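You operate a simulated robot arm through the tools that you are given. There is no shell and no other tool. Be economical: measure what you need, move in short steps, check, and stop when the job is done.

You are at the controls of a simulated two-armed robot. One attempt, no reset.

Task
Pick up the pulley case with one hand, pass it to the other hand and put it on the bottom rack shelf. Set down upright: pulley case.

The check looks at the end state, three seconds after you hand in, the way a careful person would. Anything else that was tipped, shoved, dropped, spilled or broken makes it a failure.

Robot
Two 6-joint arms with two-finger parallel grippers on one trunk, on a base that drives. Base frame: it is fixed to the floor where the robot stands at the start and does not move with it; the origin is under the middle of the robot, x ahead of it, y to its left, z up. Readings come in m, degrees, newtons and seconds.
The left shoulder is at the start at [0.08, 0.216, 1.434], the right one opposite. With the tool pointing down near the work surface each hand reaches from about 0.1 to 0.6 m from the robot's upright axis, wherever it stands, measured 20 degrees to its own side. Places, roughly: bottom rack shelf [0.6, -0.6, 0.3]. Payload 3.43 kg a hand.
Tool frame (each hand has its own): the origin (TCP) lies between the finger pads and is the grasp point; the fingertips stand 0.03 m ahead of it; z points along the fingers, y is the line along which they close. The gripper opens to 0.094 m. The fingers are 0.028 m wide and 0.01 m thick; the gripper's body (0.05 by 0.096 m) begins 0.055 m behind the TCP.
Orientation is that of the tool frame in the base frame, as a unit quaternion [x, y, z, w]. With the fingers straight down and closing along the base's y, the tool's x points along the base's -x, its y along +y and its z along -z.

Tools
- The arms move only by the tool step_arm. It takes "left_moves", "right_moves" or both (then of equal length, played together; a hand with none holds still); each is a list of rows, each an object (a shift or turn left out is 0, a gripper value left out holds the last) with "delta_pos": the shift along the tool's x, y, z in m, a list of three; "rot": the turn, a rotation vector about the tool's x, y, z in degrees, a list of three; "gripper": the closure in counts, from 0 (fully open) to 255 (shut). In form: [{"delta_pos": [tx, ty, tz], "rot": [ax, ay, az], "gripper": gripper}, ...]. A call has 1 to 10 rows; each row is the pose to reach, as a shift and turn from the pose commanded when the call began, along the tool's axes at that moment. A row lasts 0.2 s, in which the tool goes at most 0.05 m and 8.6 degrees; a call with a longer step from one row to the next is refused whole, and so is a gripper value outside its range. Where a pose cannot be reached the arm comes as near as it can. A force on the tool above 40 N (or 10 N above the force at the start of the call, whichever is more), or a blocked arm, ends the call early, and 0.2 s more pass. Each finger travels about 0.072 m/s and halts on what it meets, pressing with about 38 N; the grip force reading is that of the motor and also rises with nothing between the fingers. The clock runs only during rows and for 0.2 s after the last one: add rows that repeat a pose to give the fingers time. The reply holds the time, the measured pose of the TCP, the force on the tool along the base axes, the opening and the grip force, in the units named above and with some noise, with the torque about the TCP (base axes, N m) and any sound that the robot's microphone picked up.
- Cameras (640 x 400 px; columns grow to the right, rows downward): "scene" is now at [0.0774, 0.0138, 1.5805]; the picture's right is [0.17, -0.98, 0.00], its down [-0.88, -0.15, -0.45] and it looks along [0.45, 0.08, -0.89] (base axes); focal length 277 px, centre (320, 200). "left" rides on the left gripper at [0.076, -0.014, -0.103] in its tool frame; the picture's right is [0.18, 0.98, 0.00], its down [-0.75, 0.14, -0.64] and it looks along [-0.63, 0.12, 0.77] (tool axes); focal length 243 px, centre (320, 200). "right" rides on the right gripper at [0.076, 0.014, -0.102] in its tool frame; the picture's right is [-0.18, 0.98, 0.00], its down [-0.75, -0.14, -0.64] and it looks along [-0.63, -0.12, 0.77] (tool axes); focal length 243 px, centre (320, 200). There is no depth. A picture from a camera that has moved, and an enlarged one, comes with that camera's place and axes in the base frame and with its lens. The place of the scene camera against the robot may be out by one fixed shift of up to 0.025 m in any direction.
- get_image(camera): a new picture of that camera. It takes no simulated time.
- raise_lower(by): slides the trunk up (or, below 0, down) by that many m; the arms and the scene camera ride with it, the base frame stays. It gives what a move gives, with no picture.
- roll_base(legs): drives the robot by 1 to 6 legs, each [ahead, left, turn to the left] in m, m and degrees, along the robot's own axes; the way and the turn of a leg run together, so that a leg with both is an arc; at most 1.5 m and 180 degrees a leg. The arms and the cameras ride along, it lands a little off, and it stops where it bumps. It gives what a move gives.
- turn_head(pan, tilt): turns the head with the scene camera to pan (to the left, within 86 degrees either way) and tilt (down, from -29 to 69), counted from straight ahead of the robot. It gives what a move gives.
- enlarge(camera, box): a new picture of the part [left, top, right, bottom] of that camera's present view, enlarged. It takes no simulated time.
- finish_job(): hands the job in; it is judged then, once.

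Go step by step. Nothing tells you exact positions but the pictures and the camera data: compare them with the known pose of the tool, close in by small moves and look again before you grip or let go. The budget is 120 turns and 100 pictures, counting those below and the enlarged ones. Unless the task says otherwise, let go and move clear before handing in, and close with one line.

The tools are called by a JSON object that holds its "api" and its "payload". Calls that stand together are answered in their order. step_arm: Moves the arms, as the interface text tells. Its arguments: {"type":"object","properties":{"left_moves":{"type":"array"},"right_moves":{"type":"array"}},"required":[]} The other tools are called the same way: raise_lower (by) slides the trunk up or down; roll_base (legs) drives the base; turn_head (pan, tilt) turns the head that bears the scene camera; get_image (camera) takes a picture; enlarge (camera, box) takes an enlarged picture of a part of a camera's view; finish_job () hands the job in.

At the start:

```text
time: 0.0
left_ee_pos: [0.3728, 0.1147, 0.8557]
left_orientation: [0.0, 1.0, 0.001, 0.001]
left_ft_force: [-0.4, -0.9, 0.3]
left_torque: [0.04, 0.0, -0.02]
left_finger_gap: 0.0938
left_finger_force: 0.1
right_ee_pos: [0.3584, -0.1509, 0.8651]
right_orientation: [-0.001, 1.0, 0.0, 0.0]
right_ft_force: [0.3, -0.2, -0.4]
right_torque: [0.0, 0.0, 0.01]
right_finger_gap: 0.094
right_finger_force: 0.0
trunk travel left (down, up): [-0.664, 0.176]
robot x, y, heading: [-0.0028, -0.0003, -0.1]
head pan, tilt: [10.0, 63.1]
```

scene: 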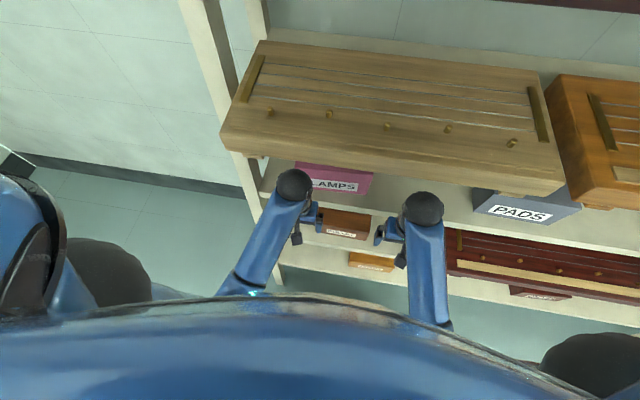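
right: 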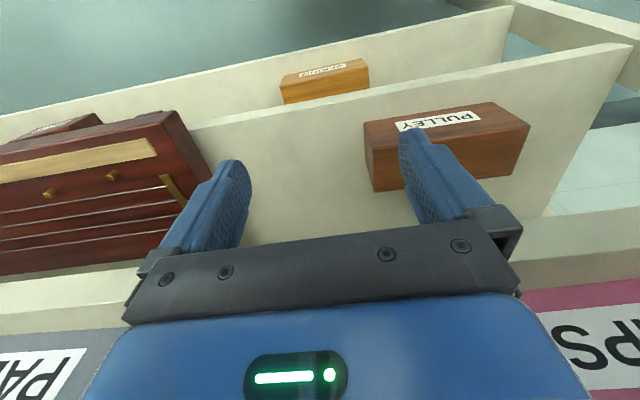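
left: 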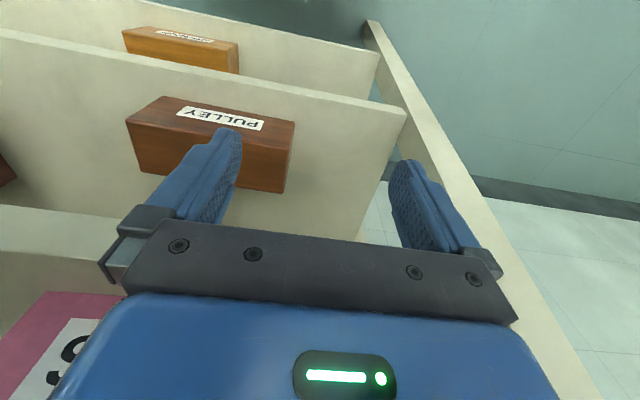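

I see a rack ahead with several shelves, and the pulley case on a shelf below the hands. I'll tilt the head up for an overview.

{"api": "turn_head", "payload": {"pan": 0, "tilt": 40}}

{"api": "get_image", "payload": {"camera": "scene"}}

{"api": "enlarge", "payload": {"camera": "left", "box": [60, 0, 460, 250]}}

```text
time: 0.9
left_ee_pos: [0.3723, 0.1152, 0.8561]
left_orientation: [0.0, 1.0, 0.0, 0.0]
left_ft_force: [0.2, -0.5, -0.8]
left_torque: [0.01, -0.02, -0.02]
left_finger_gap: 0.0939
left_finger_force: 0.1
right_ee_pos: [0.3589, -0.1523, 0.8658]
right_orientation: [0.0, 1.0, 0.001, 0.0]
right_ft_force: [-0.3, -0.5, -0.4]
right_torque: [0.04, -0.03, -0.02]
right_finger_gap: 0.0941
right_finger_force: 0.1
trunk travel left (down, up): [-0.664, 0.176]
robot x, y, heading: [-0.0022, 0.0003, 0.2]
head pan, tilt: [0.0, 40.0]
```

```text
96 pictures are left
camera scene: at [0.1003, 0.0029, 1.6106], right [0.0, -1.0, 0.0], down [-0.64, 0.0, -0.77], along [0.77, 0.0, -0.64], focal length 277 px, centre (320, 200)
```

scene: 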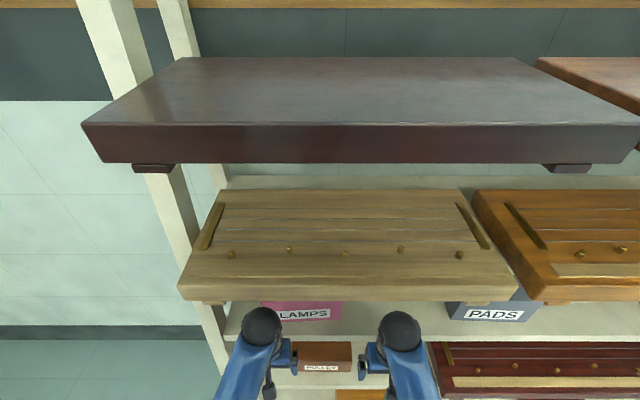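

```text
1.60 times, centred on (260, 125) of left
camera zoom: at [0.2957, 0.1002, 0.9583], right [-0.18, 0.98, 0.0], down [0.75, 0.14, 0.64], along [0.63, 0.12, -0.77], focal length 388 px, centre (416, 320)
```

zoom: 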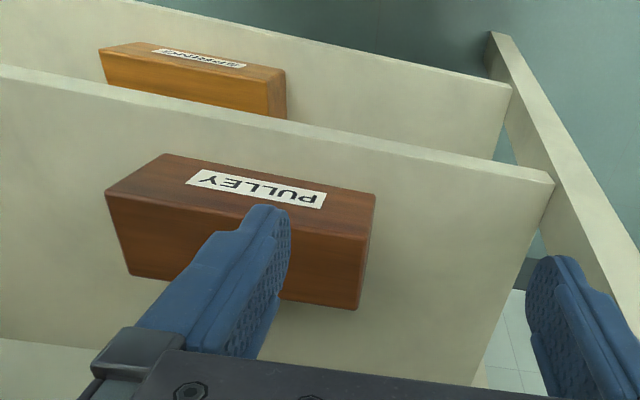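

The case front sits near (0.43, 0, 0.67), with a shelf overhead starting near x≈0.42 at z≈0.85. I'll back away so I can lower the trunk and see the shelves head-on.

{"api": "roll_base", "payload": {"legs": [[-0.35, 0, 0]]}}

```text
time: 3.1
left_ee_pos: [0.027, 0.1145, 0.8552]
left_orientation: [0.0, 1.0, 0.0, -0.001]
left_ft_force: [-1.2, -0.3, 0.0]
left_torque: [-0.03, 0.01, -0.03]
left_finger_gap: 0.0938
left_finger_force: 0.0
right_ee_pos: [0.014, -0.1505, 0.8654]
right_orientation: [0.001, 1.0, 0.0, 0.0]
right_ft_force: [0.0, 0.0, 0.3]
right_torque: [0.01, 0.01, 0.03]
right_finger_gap: 0.094
right_finger_force: 0.0
trunk travel left (down, up): [-0.664, 0.176]
robot x, y, heading: [-0.3464, -0.0006, -0.1]
head pan, tilt: [0.0, 40.0]
```

Now I have moved back. I'll lower the trunk and look again.

{"api": "raise_lower", "payload": {"by": -0.45}}

{"api": "turn_head", "payload": {"pan": -15, "tilt": 35}}

{"api": "get_image", "payload": {"camera": "scene"}}

{"api": "get_image", "payload": {"camera": "left"}}

```text
refused: -0.45 is not a number from -0.4 to 0.4
```

```text
time: 3.9
left_ee_pos: [0.025, 0.1147, 0.8555]
left_orientation: [0.0, 1.0, 0.0, 0.0]
left_ft_force: [0.1, -0.5, 0.2]
left_torque: [-0.02, -0.02, -0.01]
left_finger_gap: 0.094
left_finger_force: 0.1
right_ee_pos: [0.009, -0.1515, 0.8651]
right_orientation: [0.0, 1.0, 0.0, 0.001]
right_ft_force: [-0.2, 0.1, 0.0]
right_torque: [0.02, 0.0, -0.02]
right_finger_gap: 0.094
right_finger_force: 0.1
trunk travel left (down, up): [-0.664, 0.176]
robot x, y, heading: [-0.3491, -0.0018, 0.1]
head pan, tilt: [-15.0, 35.0]
```

```text
94 pictures are left
camera scene: at [-0.2477, -0.0198, 1.6183], right [-0.26, -0.97, 0.0], down [-0.55, 0.15, -0.82], along [0.79, -0.21, -0.57], focal length 277 px, centre (320, 200)
```

scene: 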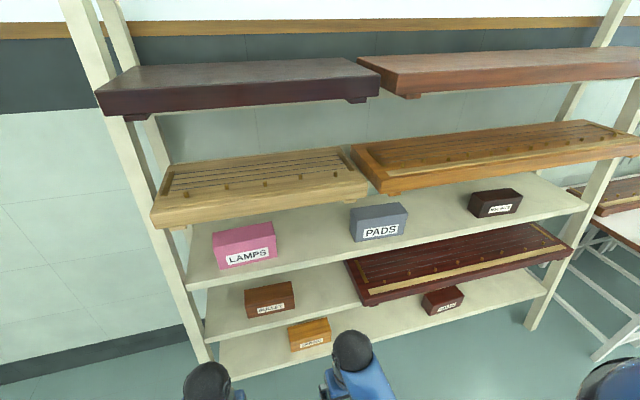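

```text
93 pictures are left
camera left: at [-0.0517, 0.1001, 0.9585], right [-0.18, 0.98, 0.0], down [0.75, 0.14, 0.64], along [0.63, 0.12, -0.77], focal length 243 px, centre (320, 200)
```

left: 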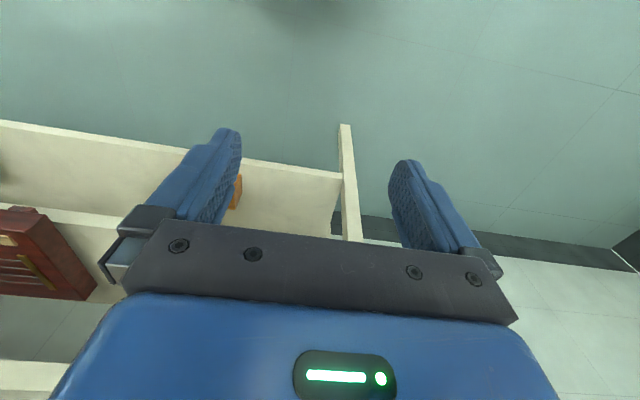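

The rack leans, so lower shelves stick out further; the bottom one holds the bearings and a dark red case with free space between. I'll enlarge and lower the trunk.

{"api": "enlarge", "payload": {"camera": "scene", "box": [180, 200, 500, 400]}}

{"api": "raise_lower", "payload": {"by": -0.4}}

{"api": "turn_head", "payload": {"pan": 0, "tilt": 30}}

{"api": "get_image", "payload": {"camera": "scene"}}

```text
2.00 times, centred on (340, 300) of scene
camera zoom: at [-0.2477, -0.0198, 1.6183], right [-0.26, -0.97, 0.0], down [-0.55, 0.15, -0.82], along [0.79, -0.21, -0.57], focal length 554 px, centre (280, 0)
```

zoom: 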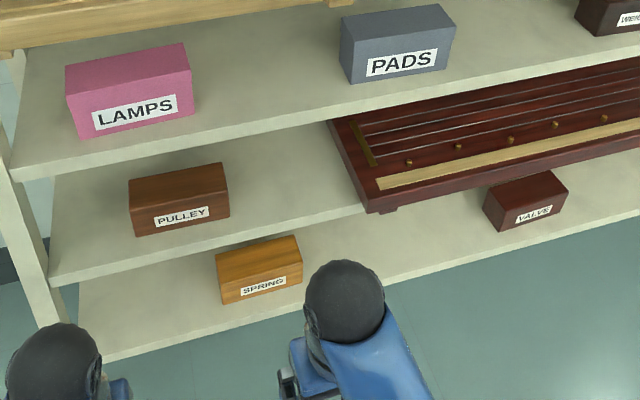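

```text
time: 7.7
left_ee_pos: [0.027, 0.1142, 0.4556]
left_orientation: [-0.001, 1.0, -0.001, 0.0]
left_ft_force: [0.1, 0.2, -0.8]
left_torque: [0.02, -0.01, -0.02]
left_finger_gap: 0.0941
left_finger_force: 0.0
right_ee_pos: [0.0121, -0.1514, 0.4647]
right_orientation: [0.0, 1.0, 0.0, 0.001]
right_ft_force: [0.5, 0.0, 0.7]
right_torque: [0.02, 0.0, 0.02]
right_finger_gap: 0.0941
right_finger_force: 0.1
trunk travel left (down, up): [-0.264, 0.576]
robot x, y, heading: [-0.3464, -0.0009, -0.3]
head pan, tilt: [-15.0, 35.0]
```

```text
time: 8.5
left_ee_pos: [0.0254, 0.1144, 0.4556]
left_orientation: [0.0, 1.0, 0.001, 0.0]
left_ft_force: [-0.4, 0.6, 0.2]
left_torque: [0.03, -0.02, 0.0]
left_finger_gap: 0.0938
left_finger_force: 0.1
right_ee_pos: [0.0118, -0.1512, 0.4654]
right_orientation: [0.0, 1.0, 0.0, 0.002]
right_ft_force: [1.0, 0.1, -0.6]
right_torque: [-0.05, 0.03, -0.03]
right_finger_gap: 0.0941
right_finger_force: 0.0
trunk travel left (down, up): [-0.264, 0.576]
robot x, y, heading: [-0.3485, 0.0002, 0.1]
head pan, tilt: [0.0, 30.0]
```

```text
91 pictures are left
camera scene: at [-0.2415, 0.0029, 1.226], right [0.0, -1.0, 0.0], down [-0.5, 0.0, -0.87], along [0.87, 0.0, -0.5], focal length 277 px, centre (320, 200)
```

scene: 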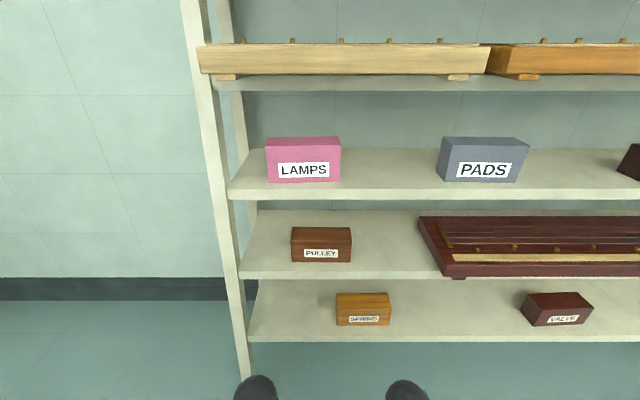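

The pulley case and both lower shelves are visible. I'll zoom to measure them.

{"api": "enlarge", "payload": {"camera": "scene", "box": [230, 170, 430, 295]}}

{"api": "enlarge", "payload": {"camera": "scene", "box": [230, 250, 640, 400]}}

```text
3.20 times, centred on (330, 232) of scene
camera zoom: at [-0.2415, 0.0029, 1.226], right [0.0, -1.0, 0.0], down [-0.5, 0.0, -0.87], along [0.87, 0.0, -0.5], focal length 886 px, centre (288, 96)
```

zoom: 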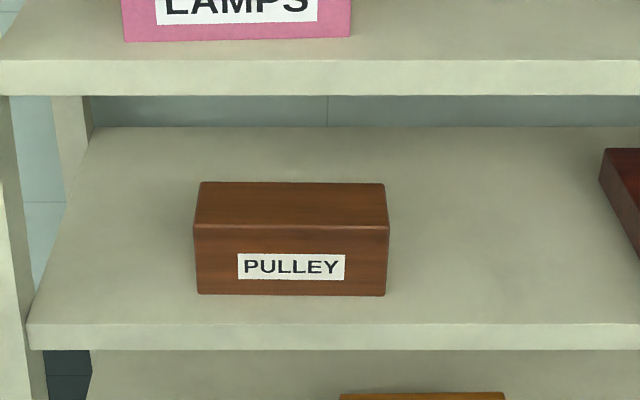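

```text
1.56 times, centred on (435, 325) of scene
camera zoom: at [-0.2415, 0.0029, 1.226], right [0.0, -1.0, 0.0], down [-0.5, 0.0, -0.87], along [0.87, 0.0, -0.5], focal length 432 px, centre (140, 5)
```

zoom: 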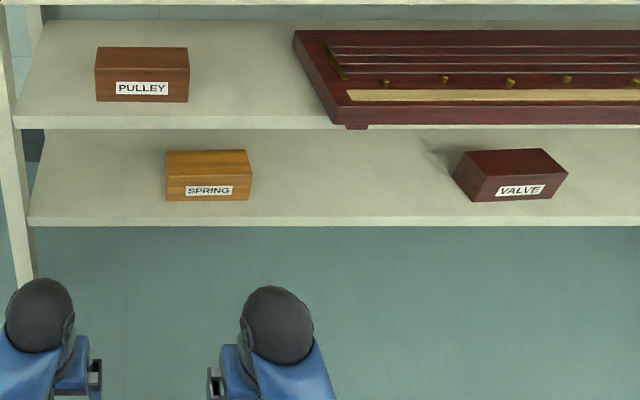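

The case measures about 0.195 (y) × 0.077 (x) × 0.09 high. Its bottom is at z≈0.585 and it spans x 0.454–0.531 under an upper shelf, so a top-down grasp won't fit. My plan is to point the hands forward, yaw the case on its shelf by pushing its left end back, then grip its right end with the right hand. First I'll pitch both hands forward.

{"api": "step_arm", "payload": {"left_moves": [{"delta_pos": [-0.0125, 0, -0.02], "rot": [0, -7.5, 0]}, {"delta_pos": [-0.025, 0, -0.04], "rot": [0, -15, 0]}, {"delta_pos": [-0.0375, 0, -0.06], "rot": [0, -22.5, 0]}, {"delta_pos": [-0.05, 0, -0.08], "rot": [0, -30, 0]}, {"delta_pos": [-0.0625, 0, -0.1], "rot": [0, -37.5, 0]}, {"delta_pos": [-0.075, 0, -0.12], "rot": [0, -45, 0]}, {"delta_pos": [-0.0875, 0, -0.14], "rot": [0, -52.5, 0]}, {"delta_pos": [-0.1, 0, -0.16], "rot": [0, -60, 0]}], "right_moves": [{"delta_pos": [-0.0125, 0, -0.02], "rot": [0, -7.5, 0]}, {"delta_pos": [-0.025, 0, -0.04], "rot": [0, -15, 0]}, {"delta_pos": [-0.0375, 0, -0.06], "rot": [0, -22.5, 0]}, {"delta_pos": [-0.05, 0, -0.08], "rot": [0, -30, 0]}, {"delta_pos": [-0.0625, 0, -0.1], "rot": [0, -37.5, 0]}, {"delta_pos": [-0.075, 0, -0.12], "rot": [0, -45, 0]}, {"delta_pos": [-0.0875, 0, -0.14], "rot": [0, -52.5, 0]}, {"delta_pos": [-0.1, 0, -0.16], "rot": [0, -60, 0]}]}}

{"api": "get_image", "payload": {"camera": "scene"}}

{"api": "get_image", "payload": {"camera": "right"}}

```text
time: 10.3
left_ee_pos: [0.1253, 0.1139, 0.6164]
left_orientation: [0.0, 0.866, 0.0, 0.501]
left_ft_force: [0.4, 0.3, -0.1]
left_torque: [-0.01, 0.04, 0.0]
left_finger_gap: 0.0939
left_finger_force: 0.0
right_ee_pos: [0.1099, -0.1513, 0.6258]
right_orientation: [0.0, 0.865, 0.001, 0.502]
right_ft_force: [0.2, -0.6, 0.0]
right_torque: [0.01, 0.01, 0.02]
right_finger_gap: 0.0939
right_finger_force: 0.0
trunk travel left (down, up): [-0.264, 0.576]
robot x, y, heading: [-0.3455, 0.001, 0.1]
head pan, tilt: [0.0, 30.0]
```

```text
88 pictures are left
camera scene: at [-0.2417, 0.003, 1.226], right [0.0, -1.0, 0.0], down [-0.5, 0.0, -0.87], along [0.87, 0.0, -0.5], focal length 277 px, centre (320, 200)
```

scene: 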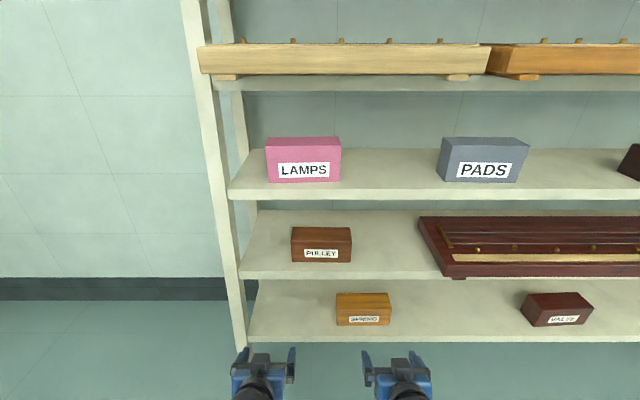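

```text
87 pictures are left
camera right: at [-0.0164, -0.1353, 0.6118], right [0.09, 0.98, 0.16], down [-0.18, -0.14, 0.97], along [0.98, -0.12, 0.17], focal length 243 px, centre (320, 200)
```

right: 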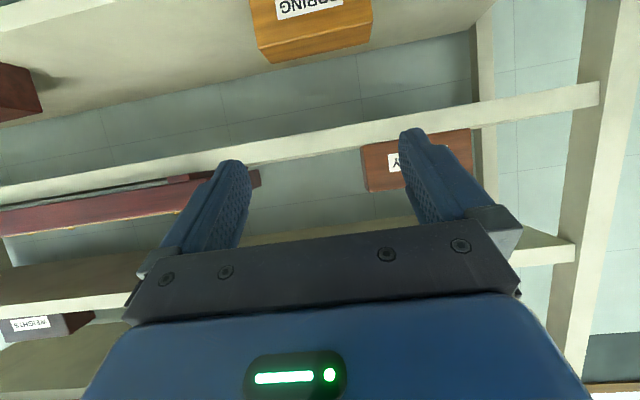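

Cross-checking the hand cameras, the scene camera reads about (+0.015, +0.005, −0.02) off. Corrected, the pulley shelf top is at z≈0.605, the case front at x≈0.44 and it spans y −0.10 to 0.09. I'll drive ahead, close the left fingers and set the heights.

{"api": "roll_base", "payload": {"legs": [[0.2, 0, 0]]}}

{"api": "step_arm", "payload": {"left_moves": [{"delta_pos": [-0.013, -0.018, -0.0075], "gripper": 120}, {"delta_pos": [-0.026, -0.036, -0.015], "gripper": 255}, {"delta_pos": [-0.026, -0.036, -0.015], "gripper": 255}, {"delta_pos": [-0.026, -0.036, -0.015], "gripper": 255}, {"delta_pos": [-0.026, -0.036, -0.015], "gripper": 255}]}}

{"api": "get_image", "payload": {"camera": "left"}}

{"api": "get_image", "payload": {"camera": "scene"}}

```text
time: 11.9
left_ee_pos: [0.3229, 0.1151, 0.6153]
left_orientation: [0.0, 0.866, 0.001, 0.5]
left_ft_force: [0.3, 0.3, -0.6]
left_torque: [-0.01, 0.01, -0.04]
left_finger_gap: 0.0939
left_finger_force: 0.1
right_ee_pos: [0.3094, -0.1518, 0.6256]
right_orientation: [0.0, 0.866, 0.0, 0.5]
right_ft_force: [0.2, -1.2, 0.2]
right_torque: [0.0, -0.01, 0.0]
right_finger_gap: 0.0942
right_finger_force: 0.0
trunk travel left (down, up): [-0.264, 0.576]
robot x, y, heading: [-0.1508, -0.0, -0.2]
head pan, tilt: [0.0, 30.0]
```

```text
time: 13.1
left_ee_pos: [0.3227, 0.0771, 0.6482]
left_orientation: [0.0, 0.866, 0.0, 0.5]
left_ft_force: [-0.6, -0.1, 0.7]
left_torque: [-0.01, 0.0, 0.02]
left_finger_gap: 0.0
left_finger_force: 32.9
right_ee_pos: [0.3068, -0.1496, 0.6253]
right_orientation: [0.0, 0.866, 0.0, 0.501]
right_ft_force: [0.0, -0.3, -1.2]
right_torque: [0.0, -0.01, -0.02]
right_finger_gap: 0.0941
right_finger_force: 0.0
trunk travel left (down, up): [-0.264, 0.576]
robot x, y, heading: [-0.1512, -0.0014, -0.0]
head pan, tilt: [0.0, 30.0]
```

```text
86 pictures are left
camera left: at [0.1956, 0.0622, 0.6327], right [-0.09, 0.98, -0.16], down [-0.18, 0.14, 0.97], along [0.98, 0.12, 0.16], focal length 243 px, centre (320, 200)
```

left: 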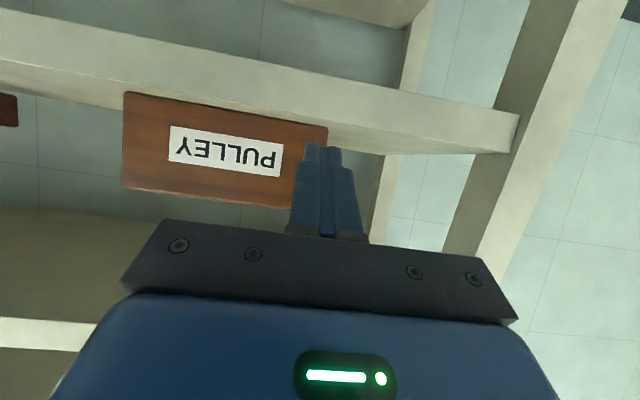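

```text
85 pictures are left
camera scene: at [-0.0444, 0.003, 1.226], right [0.0, -1.0, 0.0], down [-0.5, 0.0, -0.87], along [0.87, 0.0, -0.5], focal length 277 px, centre (320, 200)
```

scene: 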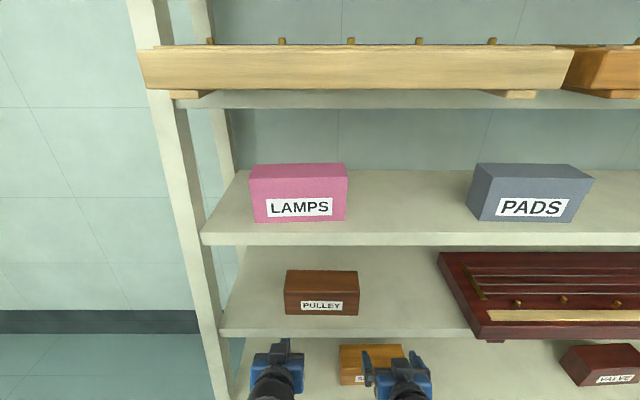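

The left fingertip is in line with the case's left end at y≈0.077. I'll advance until it is about in contact.

{"api": "step_arm", "payload": {"left_moves": [{"delta_pos": [-0.02, -0.007, 0.0346]}, {"delta_pos": [-0.035, -0.007, 0.0606]}, {"delta_pos": [-0.045, -0.007, 0.078]}, {"delta_pos": [-0.05, -0.007, 0.0866]}]}}

{"api": "get_image", "payload": {"camera": "left"}}

{"api": "enlarge", "payload": {"camera": "scene", "box": [200, 220, 440, 370]}}

```text
time: 14.1
left_ee_pos: [0.4228, 0.0718, 0.6467]
left_orientation: [0.0, 0.866, 0.0, 0.5]
left_ft_force: [0.2, 0.1, 0.6]
left_torque: [-0.02, 0.02, 0.04]
left_finger_gap: 0.0
left_finger_force: 32.9
right_ee_pos: [0.3079, -0.1512, 0.6267]
right_orientation: [0.0, 0.866, 0.0, 0.501]
right_ft_force: [-1.0, -0.9, -0.8]
right_torque: [0.03, 0.0, -0.04]
right_finger_gap: 0.0942
right_finger_force: 0.0
trunk travel left (down, up): [-0.264, 0.576]
robot x, y, heading: [-0.1499, 0.0006, -0.3]
head pan, tilt: [0.0, 30.0]
```

```text
84 pictures are left
camera left: at [0.2954, 0.0567, 0.6323], right [-0.09, 0.98, -0.16], down [-0.18, 0.14, 0.97], along [0.98, 0.12, 0.16], focal length 243 px, centre (320, 200)
```

left: 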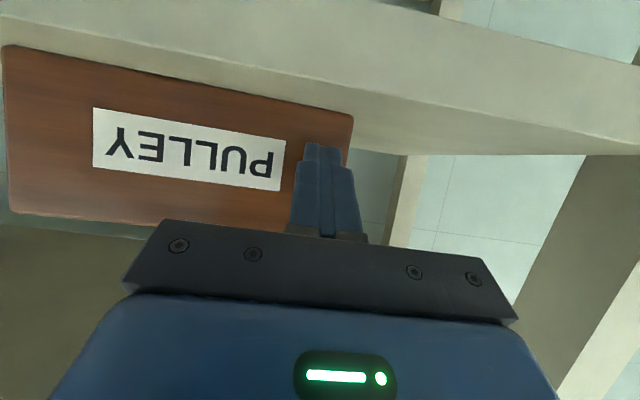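

```text
2.67 times, centred on (320, 295) of scene
camera zoom: at [-0.0444, 0.003, 1.226], right [0.0, -1.0, 0.0], down [-0.5, 0.0, -0.87], along [0.87, 0.0, -0.5], focal length 738 px, centre (320, -53)
```

zoom: 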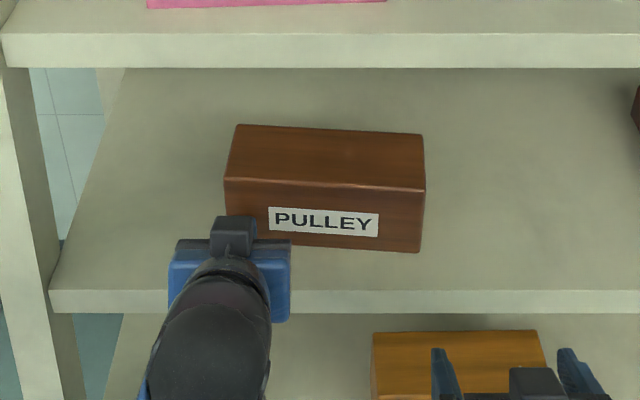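

The case has already begun to yaw under light contact. I'll continue pushing.

{"api": "step_arm", "payload": {"left_moves": [{"delta_pos": [-0.005, 0, 0.0087]}, {"delta_pos": [-0.01, 0, 0.0173]}, {"delta_pos": [-0.015, 0, 0.026]}, {"delta_pos": [-0.02, 0, 0.0346]}, {"delta_pos": [-0.025, 0, 0.0433]}, {"delta_pos": [-0.03, 0, 0.052]}]}}

{"api": "enlarge", "payload": {"camera": "scene", "box": [200, 220, 440, 370]}}

```text
time: 15.5
left_ee_pos: [0.482, 0.0708, 0.6477]
left_orientation: [0.0, 0.866, -0.001, 0.5]
left_ft_force: [1.0, -0.2, 0.6]
left_torque: [-0.01, 0.01, -0.01]
left_finger_gap: 0.0
left_finger_force: 33.3
right_ee_pos: [0.3063, -0.1506, 0.6258]
right_orientation: [0.0, 0.866, 0.0, 0.5]
right_ft_force: [0.1, -0.2, 0.5]
right_torque: [-0.02, 0.0, -0.01]
right_finger_gap: 0.0939
right_finger_force: 0.0
trunk travel left (down, up): [-0.264, 0.576]
robot x, y, heading: [-0.151, 0.0015, -0.2]
head pan, tilt: [0.0, 30.0]
```

```text
2.67 times, centred on (320, 295) of scene
camera zoom: at [-0.0443, 0.0029, 1.226], right [0.0, -1.0, 0.0], down [-0.5, 0.0, -0.87], along [0.87, 0.0, -0.5], focal length 738 px, centre (320, -53)
```

zoom: 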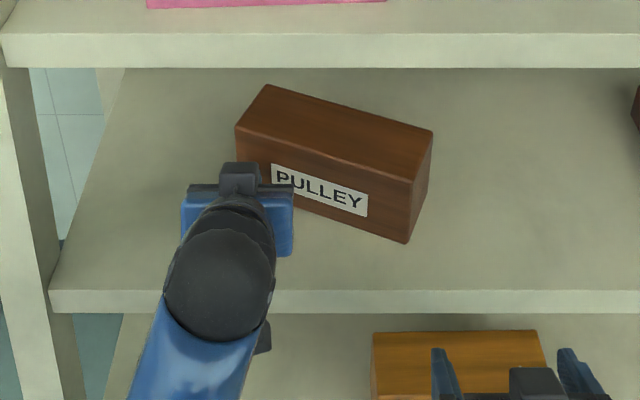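

About 28° of yaw so far. I'll push some more, drifting slightly inward.

{"api": "step_arm", "payload": {"left_moves": [{"delta_pos": [-0.005, -0.002, 0.0087]}, {"delta_pos": [-0.01, -0.005, 0.0173]}, {"delta_pos": [-0.015, -0.008, 0.026]}, {"delta_pos": [-0.02, -0.012, 0.0346]}, {"delta_pos": [-0.0225, -0.015, 0.039]}]}}

{"api": "enlarge", "payload": {"camera": "scene", "box": [200, 220, 440, 370]}}

```text
time: 16.7
left_ee_pos: [0.5275, 0.0565, 0.6466]
left_orientation: [0.0, 0.866, 0.0, 0.5]
left_ft_force: [-0.4, 1.0, -0.1]
left_torque: [-0.03, -0.02, 0.04]
left_finger_gap: 0.0
left_finger_force: 32.9
right_ee_pos: [0.3078, -0.1504, 0.6257]
right_orientation: [0.0, 0.865, 0.0, 0.501]
right_ft_force: [-0.6, 0.5, -0.1]
right_torque: [-0.02, 0.0, 0.0]
right_finger_gap: 0.0939
right_finger_force: 0.0
trunk travel left (down, up): [-0.264, 0.576]
robot x, y, heading: [-0.1505, -0.0009, -0.0]
head pan, tilt: [0.0, 30.0]
```

```text
2.67 times, centred on (320, 295) of scene
camera zoom: at [-0.0445, 0.003, 1.2261], right [0.0, -1.0, 0.0], down [-0.5, 0.0, -0.87], along [0.87, 0.0, -0.5], focal length 738 px, centre (320, -53)
```

zoom: 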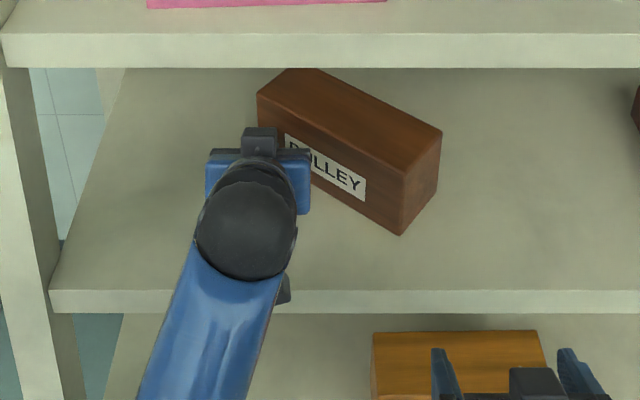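

The case is now yawed so its long axis heads about 50° left of forward, with its right end centred near (0.48, −0.105). I'll retract the left hand and yaw the right hand 50° left.

{"api": "step_arm", "payload": {"left_moves": [{"delta_pos": [0.017, 0, -0.029]}, {"delta_pos": [0.033, 0, -0.058]}, {"delta_pos": [0.05, 0, -0.087]}, {"delta_pos": [0.067, 0, -0.115]}, {"delta_pos": [0.083, 0.01, -0.144]}, {"delta_pos": [0.1, 0.02, -0.173]}], "right_moves": [{"delta_pos": [-0.0035, -0.0033, -0.002], "rot": [-7.22, 0, -4.17]}, {"delta_pos": [-0.007, -0.0066, -0.004], "rot": [-14.43, 0, -8.33]}, {"delta_pos": [-0.0104, -0.01, -0.006], "rot": [-21.65, 0, -12.5]}, {"delta_pos": [-0.0139, -0.0133, -0.008], "rot": [-28.87, 0, -16.67]}, {"delta_pos": [-0.0173, -0.0166, -0.01], "rot": [-36.1, 0, -20.83]}, {"delta_pos": [-0.0208, -0.02, -0.012], "rot": [-43.3, 0, -25]}]}}

{"api": "get_image", "payload": {"camera": "right"}}

{"api": "get_image", "payload": {"camera": "scene"}}

```text
time: 18.1
left_ee_pos: [0.3256, 0.0776, 0.6464]
left_orientation: [0.0, 0.866, 0.0, 0.5]
left_ft_force: [0.0, 0.5, 0.3]
left_torque: [-0.02, -0.01, 0.01]
left_finger_gap: 0.0
left_finger_force: 33.2
right_ee_pos: [0.3066, -0.1716, 0.652]
right_orientation: [-0.367, 0.784, 0.212, 0.453]
right_ft_force: [-0.9, 1.1, 0.6]
right_torque: [0.02, -0.03, 0.01]
right_finger_gap: 0.094
right_finger_force: 0.0
trunk travel left (down, up): [-0.264, 0.576]
robot x, y, heading: [-0.1478, 0.0004, 0.3]
head pan, tilt: [0.0, 30.0]
```

```text
80 pictures are left
camera right: at [0.2149, -0.2585, 0.6362], right [-0.7, 0.7, 0.16], down [-0.01, -0.23, 0.97], along [0.72, 0.68, 0.16], focal length 243 px, centre (320, 200)
```

right: 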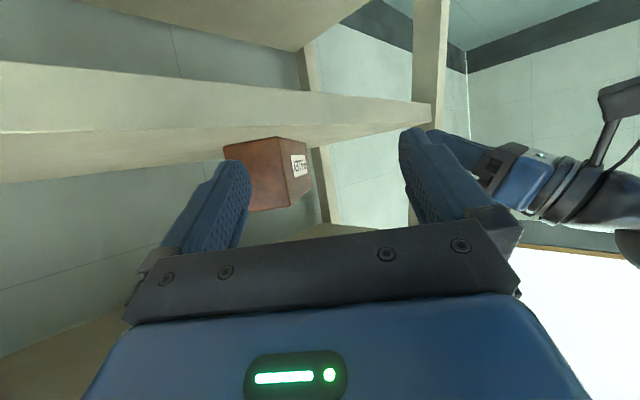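

```text
79 pictures are left
camera scene: at [-0.0445, 0.003, 1.2261], right [0.0, -1.0, 0.0], down [-0.5, 0.0, -0.87], along [0.87, 0.0, -0.5], focal length 277 px, centre (320, 200)
```

scene: 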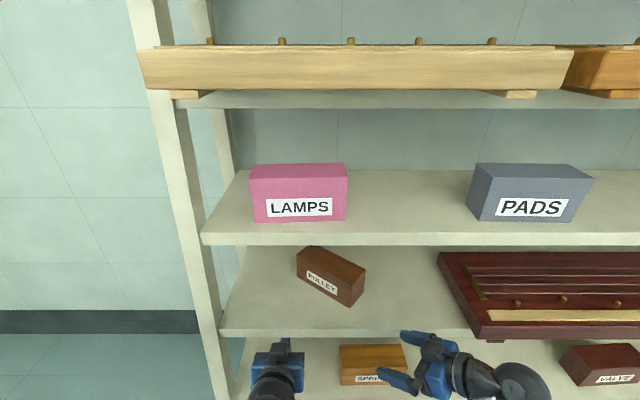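

The right hand is oriented and has a clear view of the case's end. I'll zoom in to refine the case pose.

{"api": "enlarge", "payload": {"camera": "scene", "box": [260, 220, 420, 320]}}

{"api": "enlarge", "payload": {"camera": "right", "box": [180, 110, 340, 210]}}

```text
4.00 times, centred on (340, 270) of scene
camera zoom: at [-0.0445, 0.003, 1.2261], right [0.0, -1.0, 0.0], down [-0.5, 0.0, -0.87], along [0.87, 0.0, -0.5], focal length 1107 px, centre (240, -80)
```

zoom: 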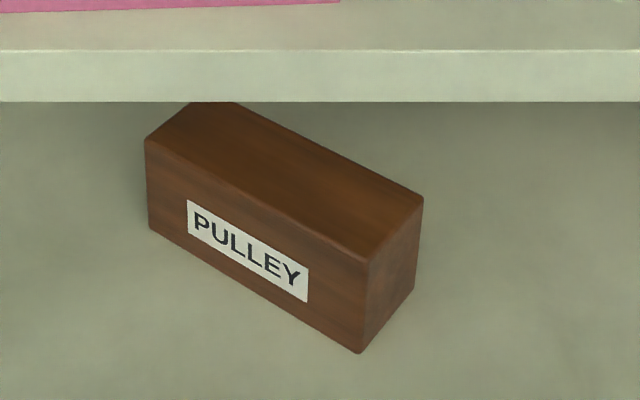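

```text
4.00 times, centred on (260, 160) of right
camera zoom: at [0.2149, -0.2585, 0.6362], right [-0.7, 0.7, 0.16], down [-0.01, -0.23, 0.97], along [0.72, 0.68, 0.16], focal length 970 px, centre (560, 360)
```

zoom: 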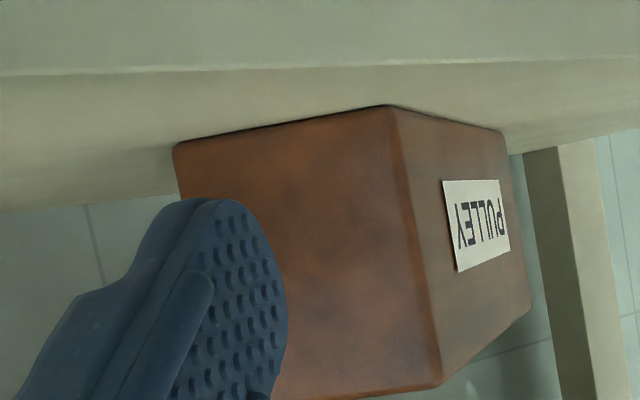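

Refined: long-axis heading ≈52.5°, right-end centre ≈(0.481, −0.107). I'll move the right hand to a pre-grasp point on that axis, 9 cm back.

{"api": "step_arm", "payload": {"right_moves": [{"delta_pos": [-0.0086, -0.024, 0.016], "rot": [-0.5, 0, -0.3]}, {"delta_pos": [-0.017, -0.048, 0.032], "rot": [-1.1, 0, -0.6]}, {"delta_pos": [-0.0256, -0.071, 0.0475], "rot": [-1.6, 0, -0.9]}, {"delta_pos": [-0.0342, -0.095, 0.0633], "rot": [-2.17, 0, -1.25]}]}}

{"api": "get_image", "payload": {"camera": "right"}}

{"api": "get_image", "payload": {"camera": "scene"}}

```text
time: 19.1
left_ee_pos: [0.3267, 0.0771, 0.6448]
left_orientation: [-0.001, 0.866, 0.001, 0.5]
left_ft_force: [-0.3, -0.2, 0.5]
left_torque: [-0.01, 0.01, -0.03]
left_finger_gap: 0.0
left_finger_force: 32.6
right_ee_pos: [0.4282, -0.1781, 0.6492]
right_orientation: [-0.383, 0.776, 0.221, 0.449]
right_ft_force: [-0.2, -0.4, -0.7]
right_torque: [0.01, -0.02, 0.01]
right_finger_gap: 0.0941
right_finger_force: 0.0
trunk travel left (down, up): [-0.264, 0.576]
robot x, y, heading: [-0.1469, 0.0047, -0.0]
head pan, tilt: [0.0, 30.0]
```

```text
76 pictures are left
camera right: at [0.3399, -0.2683, 0.6348], right [-0.72, 0.67, 0.16], down [0.0, -0.23, 0.97], along [0.69, 0.71, 0.16], focal length 243 px, centre (320, 200)
```

right: 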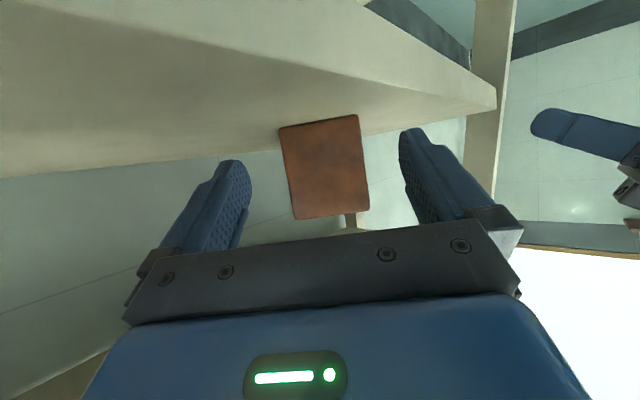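

```text
75 pictures are left
camera scene: at [-0.0437, 0.0029, 1.2259], right [0.0, -1.0, 0.0], down [-0.5, 0.0, -0.87], along [0.87, 0.0, -0.5], focal length 277 px, centre (320, 200)
```

scene: 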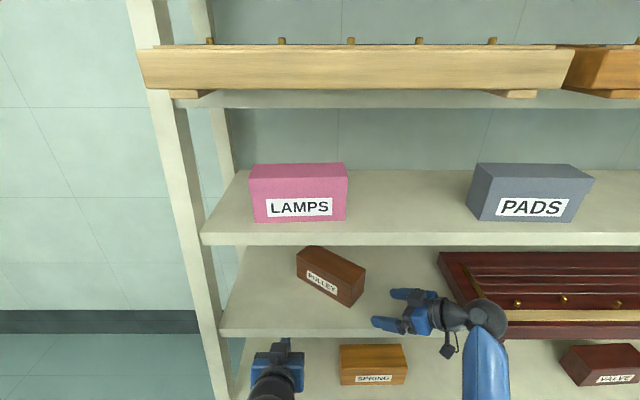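

The end of the case is centred between the open fingers. I'll advance 12 cm horizontally along the axis.

{"api": "step_arm", "payload": {"right_moves": [{"delta_pos": [-0.015, 0, 0.026]}, {"delta_pos": [-0.03, 0, 0.052]}, {"delta_pos": [-0.04, 0, 0.0693]}, {"delta_pos": [-0.05, 0, 0.0866]}, {"delta_pos": [-0.06, 0, 0.104]}]}}

{"api": "get_image", "payload": {"camera": "right"}}

{"api": "enlarge", "payload": {"camera": "scene", "box": [240, 220, 520, 395]}}

```text
time: 20.3
left_ee_pos: [0.3256, 0.0772, 0.6445]
left_orientation: [0.0, 0.866, -0.001, 0.501]
left_ft_force: [-0.9, -0.6, 0.2]
left_torque: [-0.02, 0.05, -0.02]
left_finger_gap: 0.0001
left_finger_force: 33.3
right_ee_pos: [0.4973, -0.0815, 0.6478]
right_orientation: [-0.382, 0.777, 0.22, 0.449]
right_ft_force: [-0.1, 1.2, 0.2]
right_torque: [0.02, -0.02, -0.01]
right_finger_gap: 0.094
right_finger_force: 0.0
trunk travel left (down, up): [-0.264, 0.576]
robot x, y, heading: [-0.1544, -0.004, 0.0]
head pan, tilt: [0.0, 30.0]
```

```text
74 pictures are left
camera right: at [0.4098, -0.1728, 0.6342], right [-0.72, 0.67, 0.16], down [0.0, -0.23, 0.97], along [0.69, 0.7, 0.16], focal length 243 px, centre (320, 200)
```

right: 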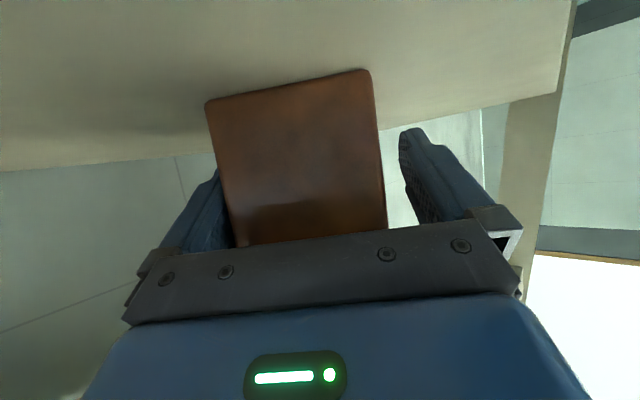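

```text
2.29 times, centred on (380, 308) of scene
camera zoom: at [-0.0441, 0.0032, 1.226], right [0.0, -1.0, 0.0], down [-0.5, 0.0, -0.87], along [0.87, 0.0, -0.5], focal length 633 px, centre (183, -46)
```

zoom: 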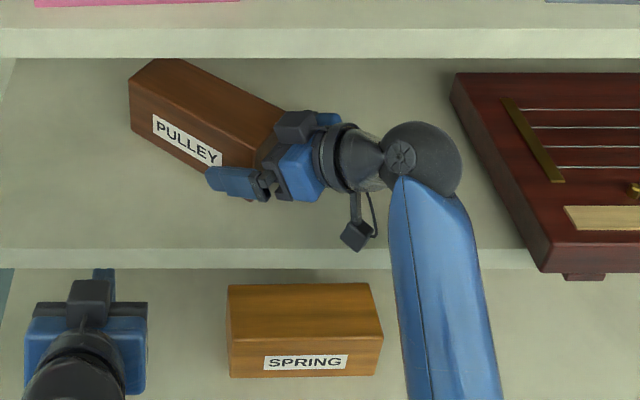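

Fingers straddle the case. I'll close the right gripper.

{"api": "step_arm", "payload": {"right_moves": [{"delta_pos": [0, -0.003, 0], "gripper": 0}, {"delta_pos": [0, -0.003, 0], "gripper": 255}, {"delta_pos": [0, -0.003, 0], "gripper": 255}, {"delta_pos": [0, -0.003, 0], "gripper": 255}, {"delta_pos": [0, -0.003, 0], "gripper": 255}]}}

{"api": "get_image", "payload": {"camera": "right"}}

```text
time: 21.5
left_ee_pos: [0.3266, 0.0775, 0.6456]
left_orientation: [-0.001, 0.866, 0.001, 0.5]
left_ft_force: [-0.4, -0.6, -0.1]
left_torque: [0.0, 0.0, -0.04]
left_finger_gap: 0.0
left_finger_force: 32.7
right_ee_pos: [0.5006, -0.084, 0.6483]
right_orientation: [-0.383, 0.777, 0.221, 0.448]
right_ft_force: [1.8, -0.2, 0.4]
right_torque: [-0.01, -0.2, -0.11]
right_finger_gap: 0.0795
right_finger_force: 37.9
trunk travel left (down, up): [-0.264, 0.576]
robot x, y, heading: [-0.1541, 0.0029, -0.0]
head pan, tilt: [0.0, 30.0]
```

```text
72 pictures are left
camera right: at [0.4129, -0.1749, 0.634], right [-0.72, 0.67, 0.16], down [0.0, -0.23, 0.97], along [0.69, 0.7, 0.16], focal length 243 px, centre (320, 200)
```

right: 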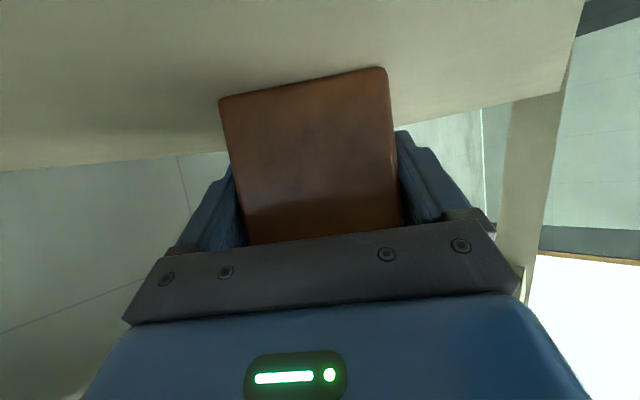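

Gripped at 0.08 m opening. I'll lift 3 cm and check that it holds level.

{"api": "step_arm", "payload": {"right_moves": [{"delta_pos": [-0.0087, 0, -0.005]}, {"delta_pos": [-0.0173, 0, -0.01]}, {"delta_pos": [-0.026, 0, -0.015]}, {"delta_pos": [-0.026, 0, -0.015]}]}}

{"api": "get_image", "payload": {"camera": "right"}}

{"api": "enlarge", "payload": {"camera": "scene", "box": [240, 220, 520, 395]}}

```text
time: 22.5
left_ee_pos: [0.3263, 0.0767, 0.6448]
left_orientation: [0.0, 0.866, 0.0, 0.5]
left_ft_force: [0.5, 0.7, -0.1]
left_torque: [-0.01, 0.02, -0.01]
left_finger_gap: 0.0002
left_finger_force: 33.7
right_ee_pos: [0.5013, -0.0841, 0.6779]
right_orientation: [-0.383, 0.776, 0.221, 0.448]
right_ft_force: [-0.8, 0.7, -4.3]
right_torque: [-0.19, 0.22, 0.0]
right_finger_gap: 0.0798
right_finger_force: 37.9
trunk travel left (down, up): [-0.264, 0.576]
robot x, y, heading: [-0.1498, -0.0022, 0.3]
head pan, tilt: [0.0, 30.0]
```

```text
71 pictures are left
camera right: at [0.4134, -0.1749, 0.6632], right [-0.72, 0.67, 0.16], down [0.0, -0.23, 0.97], along [0.69, 0.71, 0.16], focal length 243 px, centre (320, 200)
```

right: 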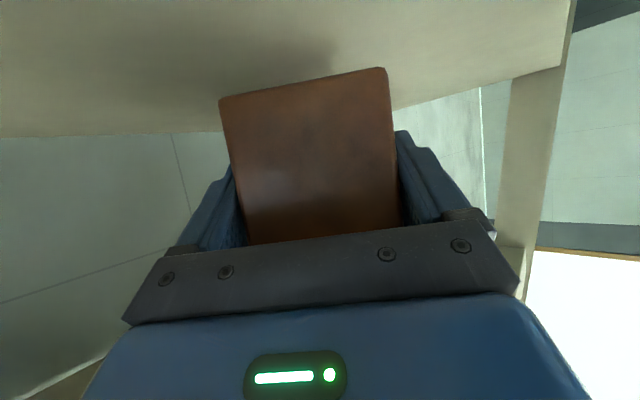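

```text
2.29 times, centred on (380, 308) of scene
camera zoom: at [-0.0436, 0.0029, 1.2259], right [0.0, -1.0, 0.0], down [-0.5, 0.0, -0.87], along [0.87, 0.0, -0.5], focal length 633 px, centre (183, -46)
```

zoom: 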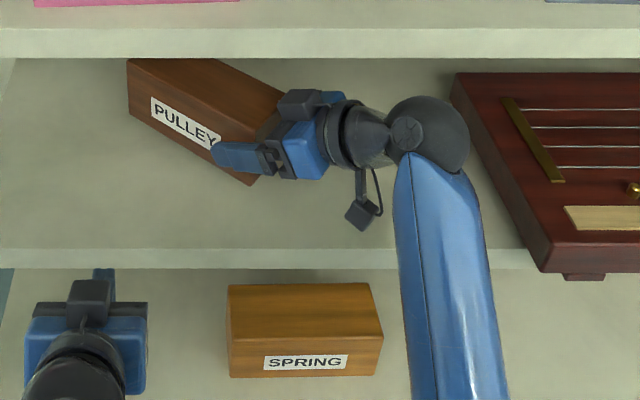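

Light (~0.4 kg) and held level. I'll drive straight back out of the rack.

{"api": "roll_base", "payload": {"legs": [[-0.45, 0, 0]]}}

{"api": "get_image", "payload": {"camera": "scene"}}

{"api": "get_image", "payload": {"camera": "left"}}

```text
time: 25.2
left_ee_pos: [-0.1309, 0.0779, 0.6454]
left_orientation: [-0.001, 0.866, 0.0, 0.5]
left_ft_force: [0.4, -1.4, -0.4]
left_torque: [0.0, 0.0, -0.02]
left_finger_gap: 0.0
left_finger_force: 33.5
right_ee_pos: [0.0451, -0.082, 0.6778]
right_orientation: [-0.384, 0.777, 0.221, 0.448]
right_ft_force: [0.1, 0.6, -3.7]
right_torque: [-0.21, 0.18, 0.03]
right_finger_gap: 0.0791
right_finger_force: 38.1
trunk travel left (down, up): [-0.264, 0.576]
robot x, y, heading: [-0.6014, 0.0, 0.4]
head pan, tilt: [0.0, 30.0]
```

```text
69 pictures are left
camera scene: at [-0.5007, 0.0026, 1.226], right [0.0, -1.0, 0.0], down [-0.5, 0.0, -0.87], along [0.87, 0.0, -0.5], focal length 277 px, centre (320, 200)
```

scene: 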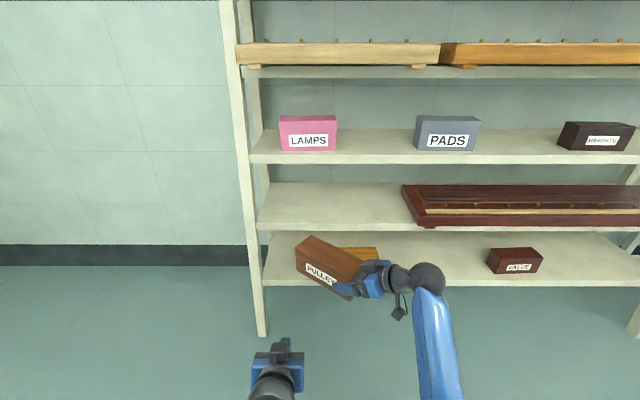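

```text
68 pictures are left
camera left: at [-0.2578, 0.0625, 0.6303], right [-0.1, 0.98, -0.16], down [-0.18, 0.14, 0.97], along [0.98, 0.12, 0.16], focal length 243 px, centre (320, 200)
```

left: 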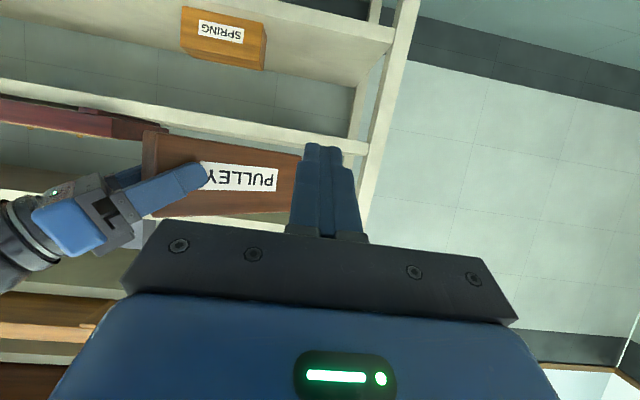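

The case is clear of the rack. For the handover I'll turn the right hand so the case lies along +y ahead of the robot. At the same time I'll swing the open left hand to face it from the left.

{"api": "step_arm", "payload": {"left_moves": [{"delta_pos": [-0.00535, 0.019, 0.00326], "rot": [7.36, 0, 4.25], "gripper": 0}, {"delta_pos": [-0.0107, 0.038, 0.0065], "rot": [14.72, 0, 8.5]}, {"delta_pos": [-0.016, 0.057, 0.0098], "rot": [22.08, 0, 12.75]}, {"delta_pos": [-0.0214, 0.076, 0.013], "rot": [29.44, 0, 17]}, {"delta_pos": [-0.0268, 0.095, 0.0163], "rot": [36.8, 0, 21.25]}, {"delta_pos": [-0.0321, 0.114, 0.0196], "rot": [44.17, 0, 25.5]}, {"delta_pos": [-0.0375, 0.133, 0.0228], "rot": [51.53, 0, 29.75]}, {"delta_pos": [-0.0428, 0.152, 0.0261], "rot": [58.9, 0, 34]}, {"delta_pos": [-0.048, 0.171, 0.0293], "rot": [66.25, 0, 38.25]}, {"delta_pos": [-0.0535, 0.19, 0.0326], "rot": [73.6, 0, 42.5]}], "right_moves": [{"delta_pos": [0.0014, 0.01025, -0.0065], "rot": [-3.25, 0, -1.875]}, {"delta_pos": [0.0029, 0.0205, -0.013], "rot": [-6.5, 0, -3.75]}, {"delta_pos": [0.0043, 0.03075, -0.0195], "rot": [-9.75, 0, -5.625]}, {"delta_pos": [0.0058, 0.041, -0.026], "rot": [-13, 0, -7.5]}, {"delta_pos": [0.0072, 0.05125, -0.0325], "rot": [-16.25, 0, -9.375]}, {"delta_pos": [0.0086, 0.0615, -0.039], "rot": [-19.5, 0, -11.25]}, {"delta_pos": [0.01, 0.07175, -0.0455], "rot": [-22.75, 0, -13.125]}, {"delta_pos": [0.0115, 0.082, -0.052], "rot": [-26, 0, -15]}, {"delta_pos": [0.013, 0.09225, -0.0585], "rot": [-29.25, 0, -16.875]}, {"delta_pos": [0.0144, 0.1025, -0.065], "rot": [-32.5, 0, -18.75]}]}}

{"api": "get_image", "payload": {"camera": "scene"}}

{"api": "get_image", "payload": {"camera": "left"}}

```text
time: 27.4
left_ee_pos: [-0.033, 0.2232, 0.6447]
left_orientation: [0.58, 0.641, -0.333, 0.377]
left_ft_force: [0.3, -0.7, -1.3]
left_torque: [-0.01, -0.02, 0.02]
left_finger_gap: 0.0941
left_finger_force: 0.1
left hand out of reach, approached as far as the arm can: row 9, 10
right_ee_pos: [-0.074, -0.0702, 0.698]
right_orientation: [0.614, -0.611, -0.354, -0.353]
right_ft_force: [-0.5, -0.4, -4.3]
right_torque: [-0.29, 0.0, 0.01]
right_finger_gap: 0.0793
right_finger_force: 37.4
trunk travel left (down, up): [-0.264, 0.576]
robot x, y, heading: [-0.606, -0.0001, -0.1]
head pan, tilt: [0.0, 30.0]
```

```text
67 pictures are left
camera scene: at [-0.4991, 0.0024, 1.2258], right [0.0, -1.0, 0.0], down [-0.5, 0.0, -0.87], along [0.87, 0.0, -0.5], focal length 277 px, centre (320, 200)
```

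scene: 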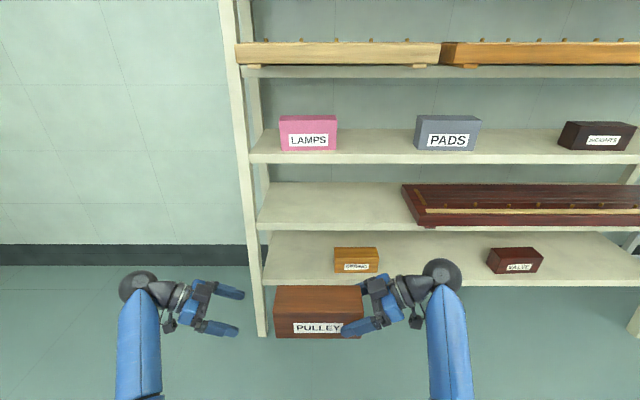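

```text
66 pictures are left
camera left: at [-0.0619, 0.3468, 0.6296], right [0.97, 0.19, -0.15], down [0.11, 0.2, 0.97], along [0.22, -0.96, 0.17], focal length 243 px, centre (320, 200)
```

left: 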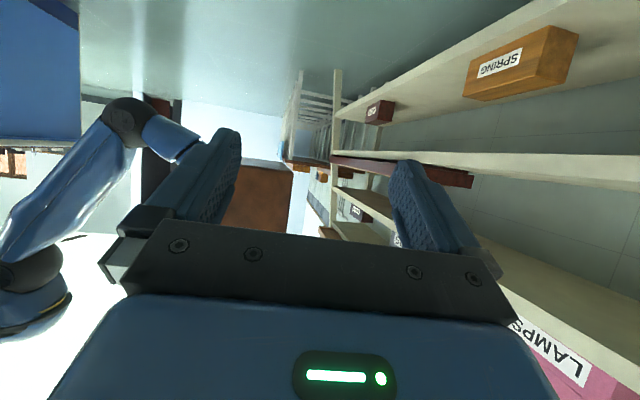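

The left hand stopped short at its reach limit, heading −84°, with the case lying along y. I'll bring it in toward the pre-grasp point.

{"api": "step_arm", "payload": {"left_moves": [{"delta_pos": [-0.0174, -0.002, 0.0168], "rot": [1.4, 0, 0.8]}, {"delta_pos": [-0.0348, -0.004, 0.0336], "rot": [2.9, 0, 1.7]}, {"delta_pos": [-0.0522, -0.006, 0.0504], "rot": [4.33, 0, 2.5]}, {"delta_pos": [-0.0522, -0.006, 0.0504], "rot": [4.33, 0, 2.5]}]}}

{"api": "enlarge", "payload": {"camera": "scene", "box": [100, 230, 480, 400]}}

{"api": "get_image", "payload": {"camera": "left"}}

```text
time: 28.4
left_ee_pos: [-0.0344, 0.1547, 0.6654]
left_orientation: [0.611, 0.613, -0.353, 0.354]
left_ft_force: [-1.0, -0.3, 0.2]
left_torque: [-0.02, -0.03, -0.01]
left_finger_gap: 0.094
left_finger_force: 0.1
left hand out of reach, approached as far as the arm can: row 1
right_ee_pos: [-0.0744, -0.0701, 0.6986]
right_orientation: [0.614, -0.611, -0.355, -0.353]
right_ft_force: [0.7, -0.9, -3.7]
right_torque: [-0.29, 0.0, 0.0]
right_finger_gap: 0.0794
right_finger_force: 38.2
trunk travel left (down, up): [-0.264, 0.576]
robot x, y, heading: [-0.6085, -0.0019, 0.1]
head pan, tilt: [0.0, 30.0]
```

```text
1.68 times, centred on (290, 315) of scene
camera zoom: at [-0.5002, 0.003, 1.226], right [0.0, -1.0, 0.0], down [-0.5, 0.0, -0.87], along [0.87, 0.0, -0.5], focal length 466 px, centre (370, 6)
```

zoom: 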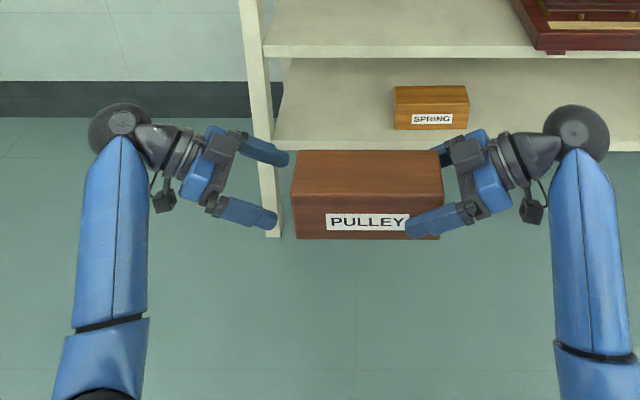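

```text
64 pictures are left
camera left: at [-0.0493, 0.2809, 0.6505], right [0.98, 0.1, -0.16], down [0.14, 0.18, 0.97], along [0.12, -0.98, 0.16], focal length 243 px, centre (320, 200)
```

left: 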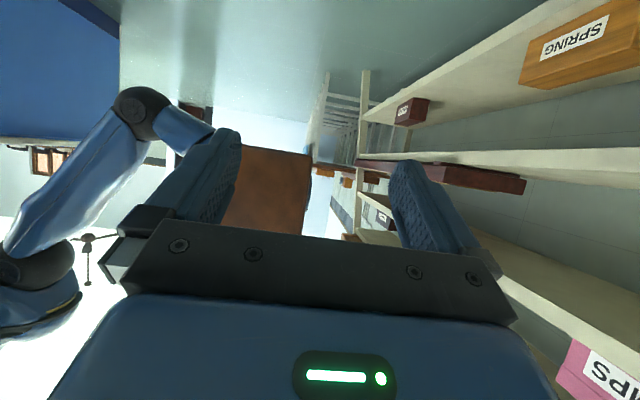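

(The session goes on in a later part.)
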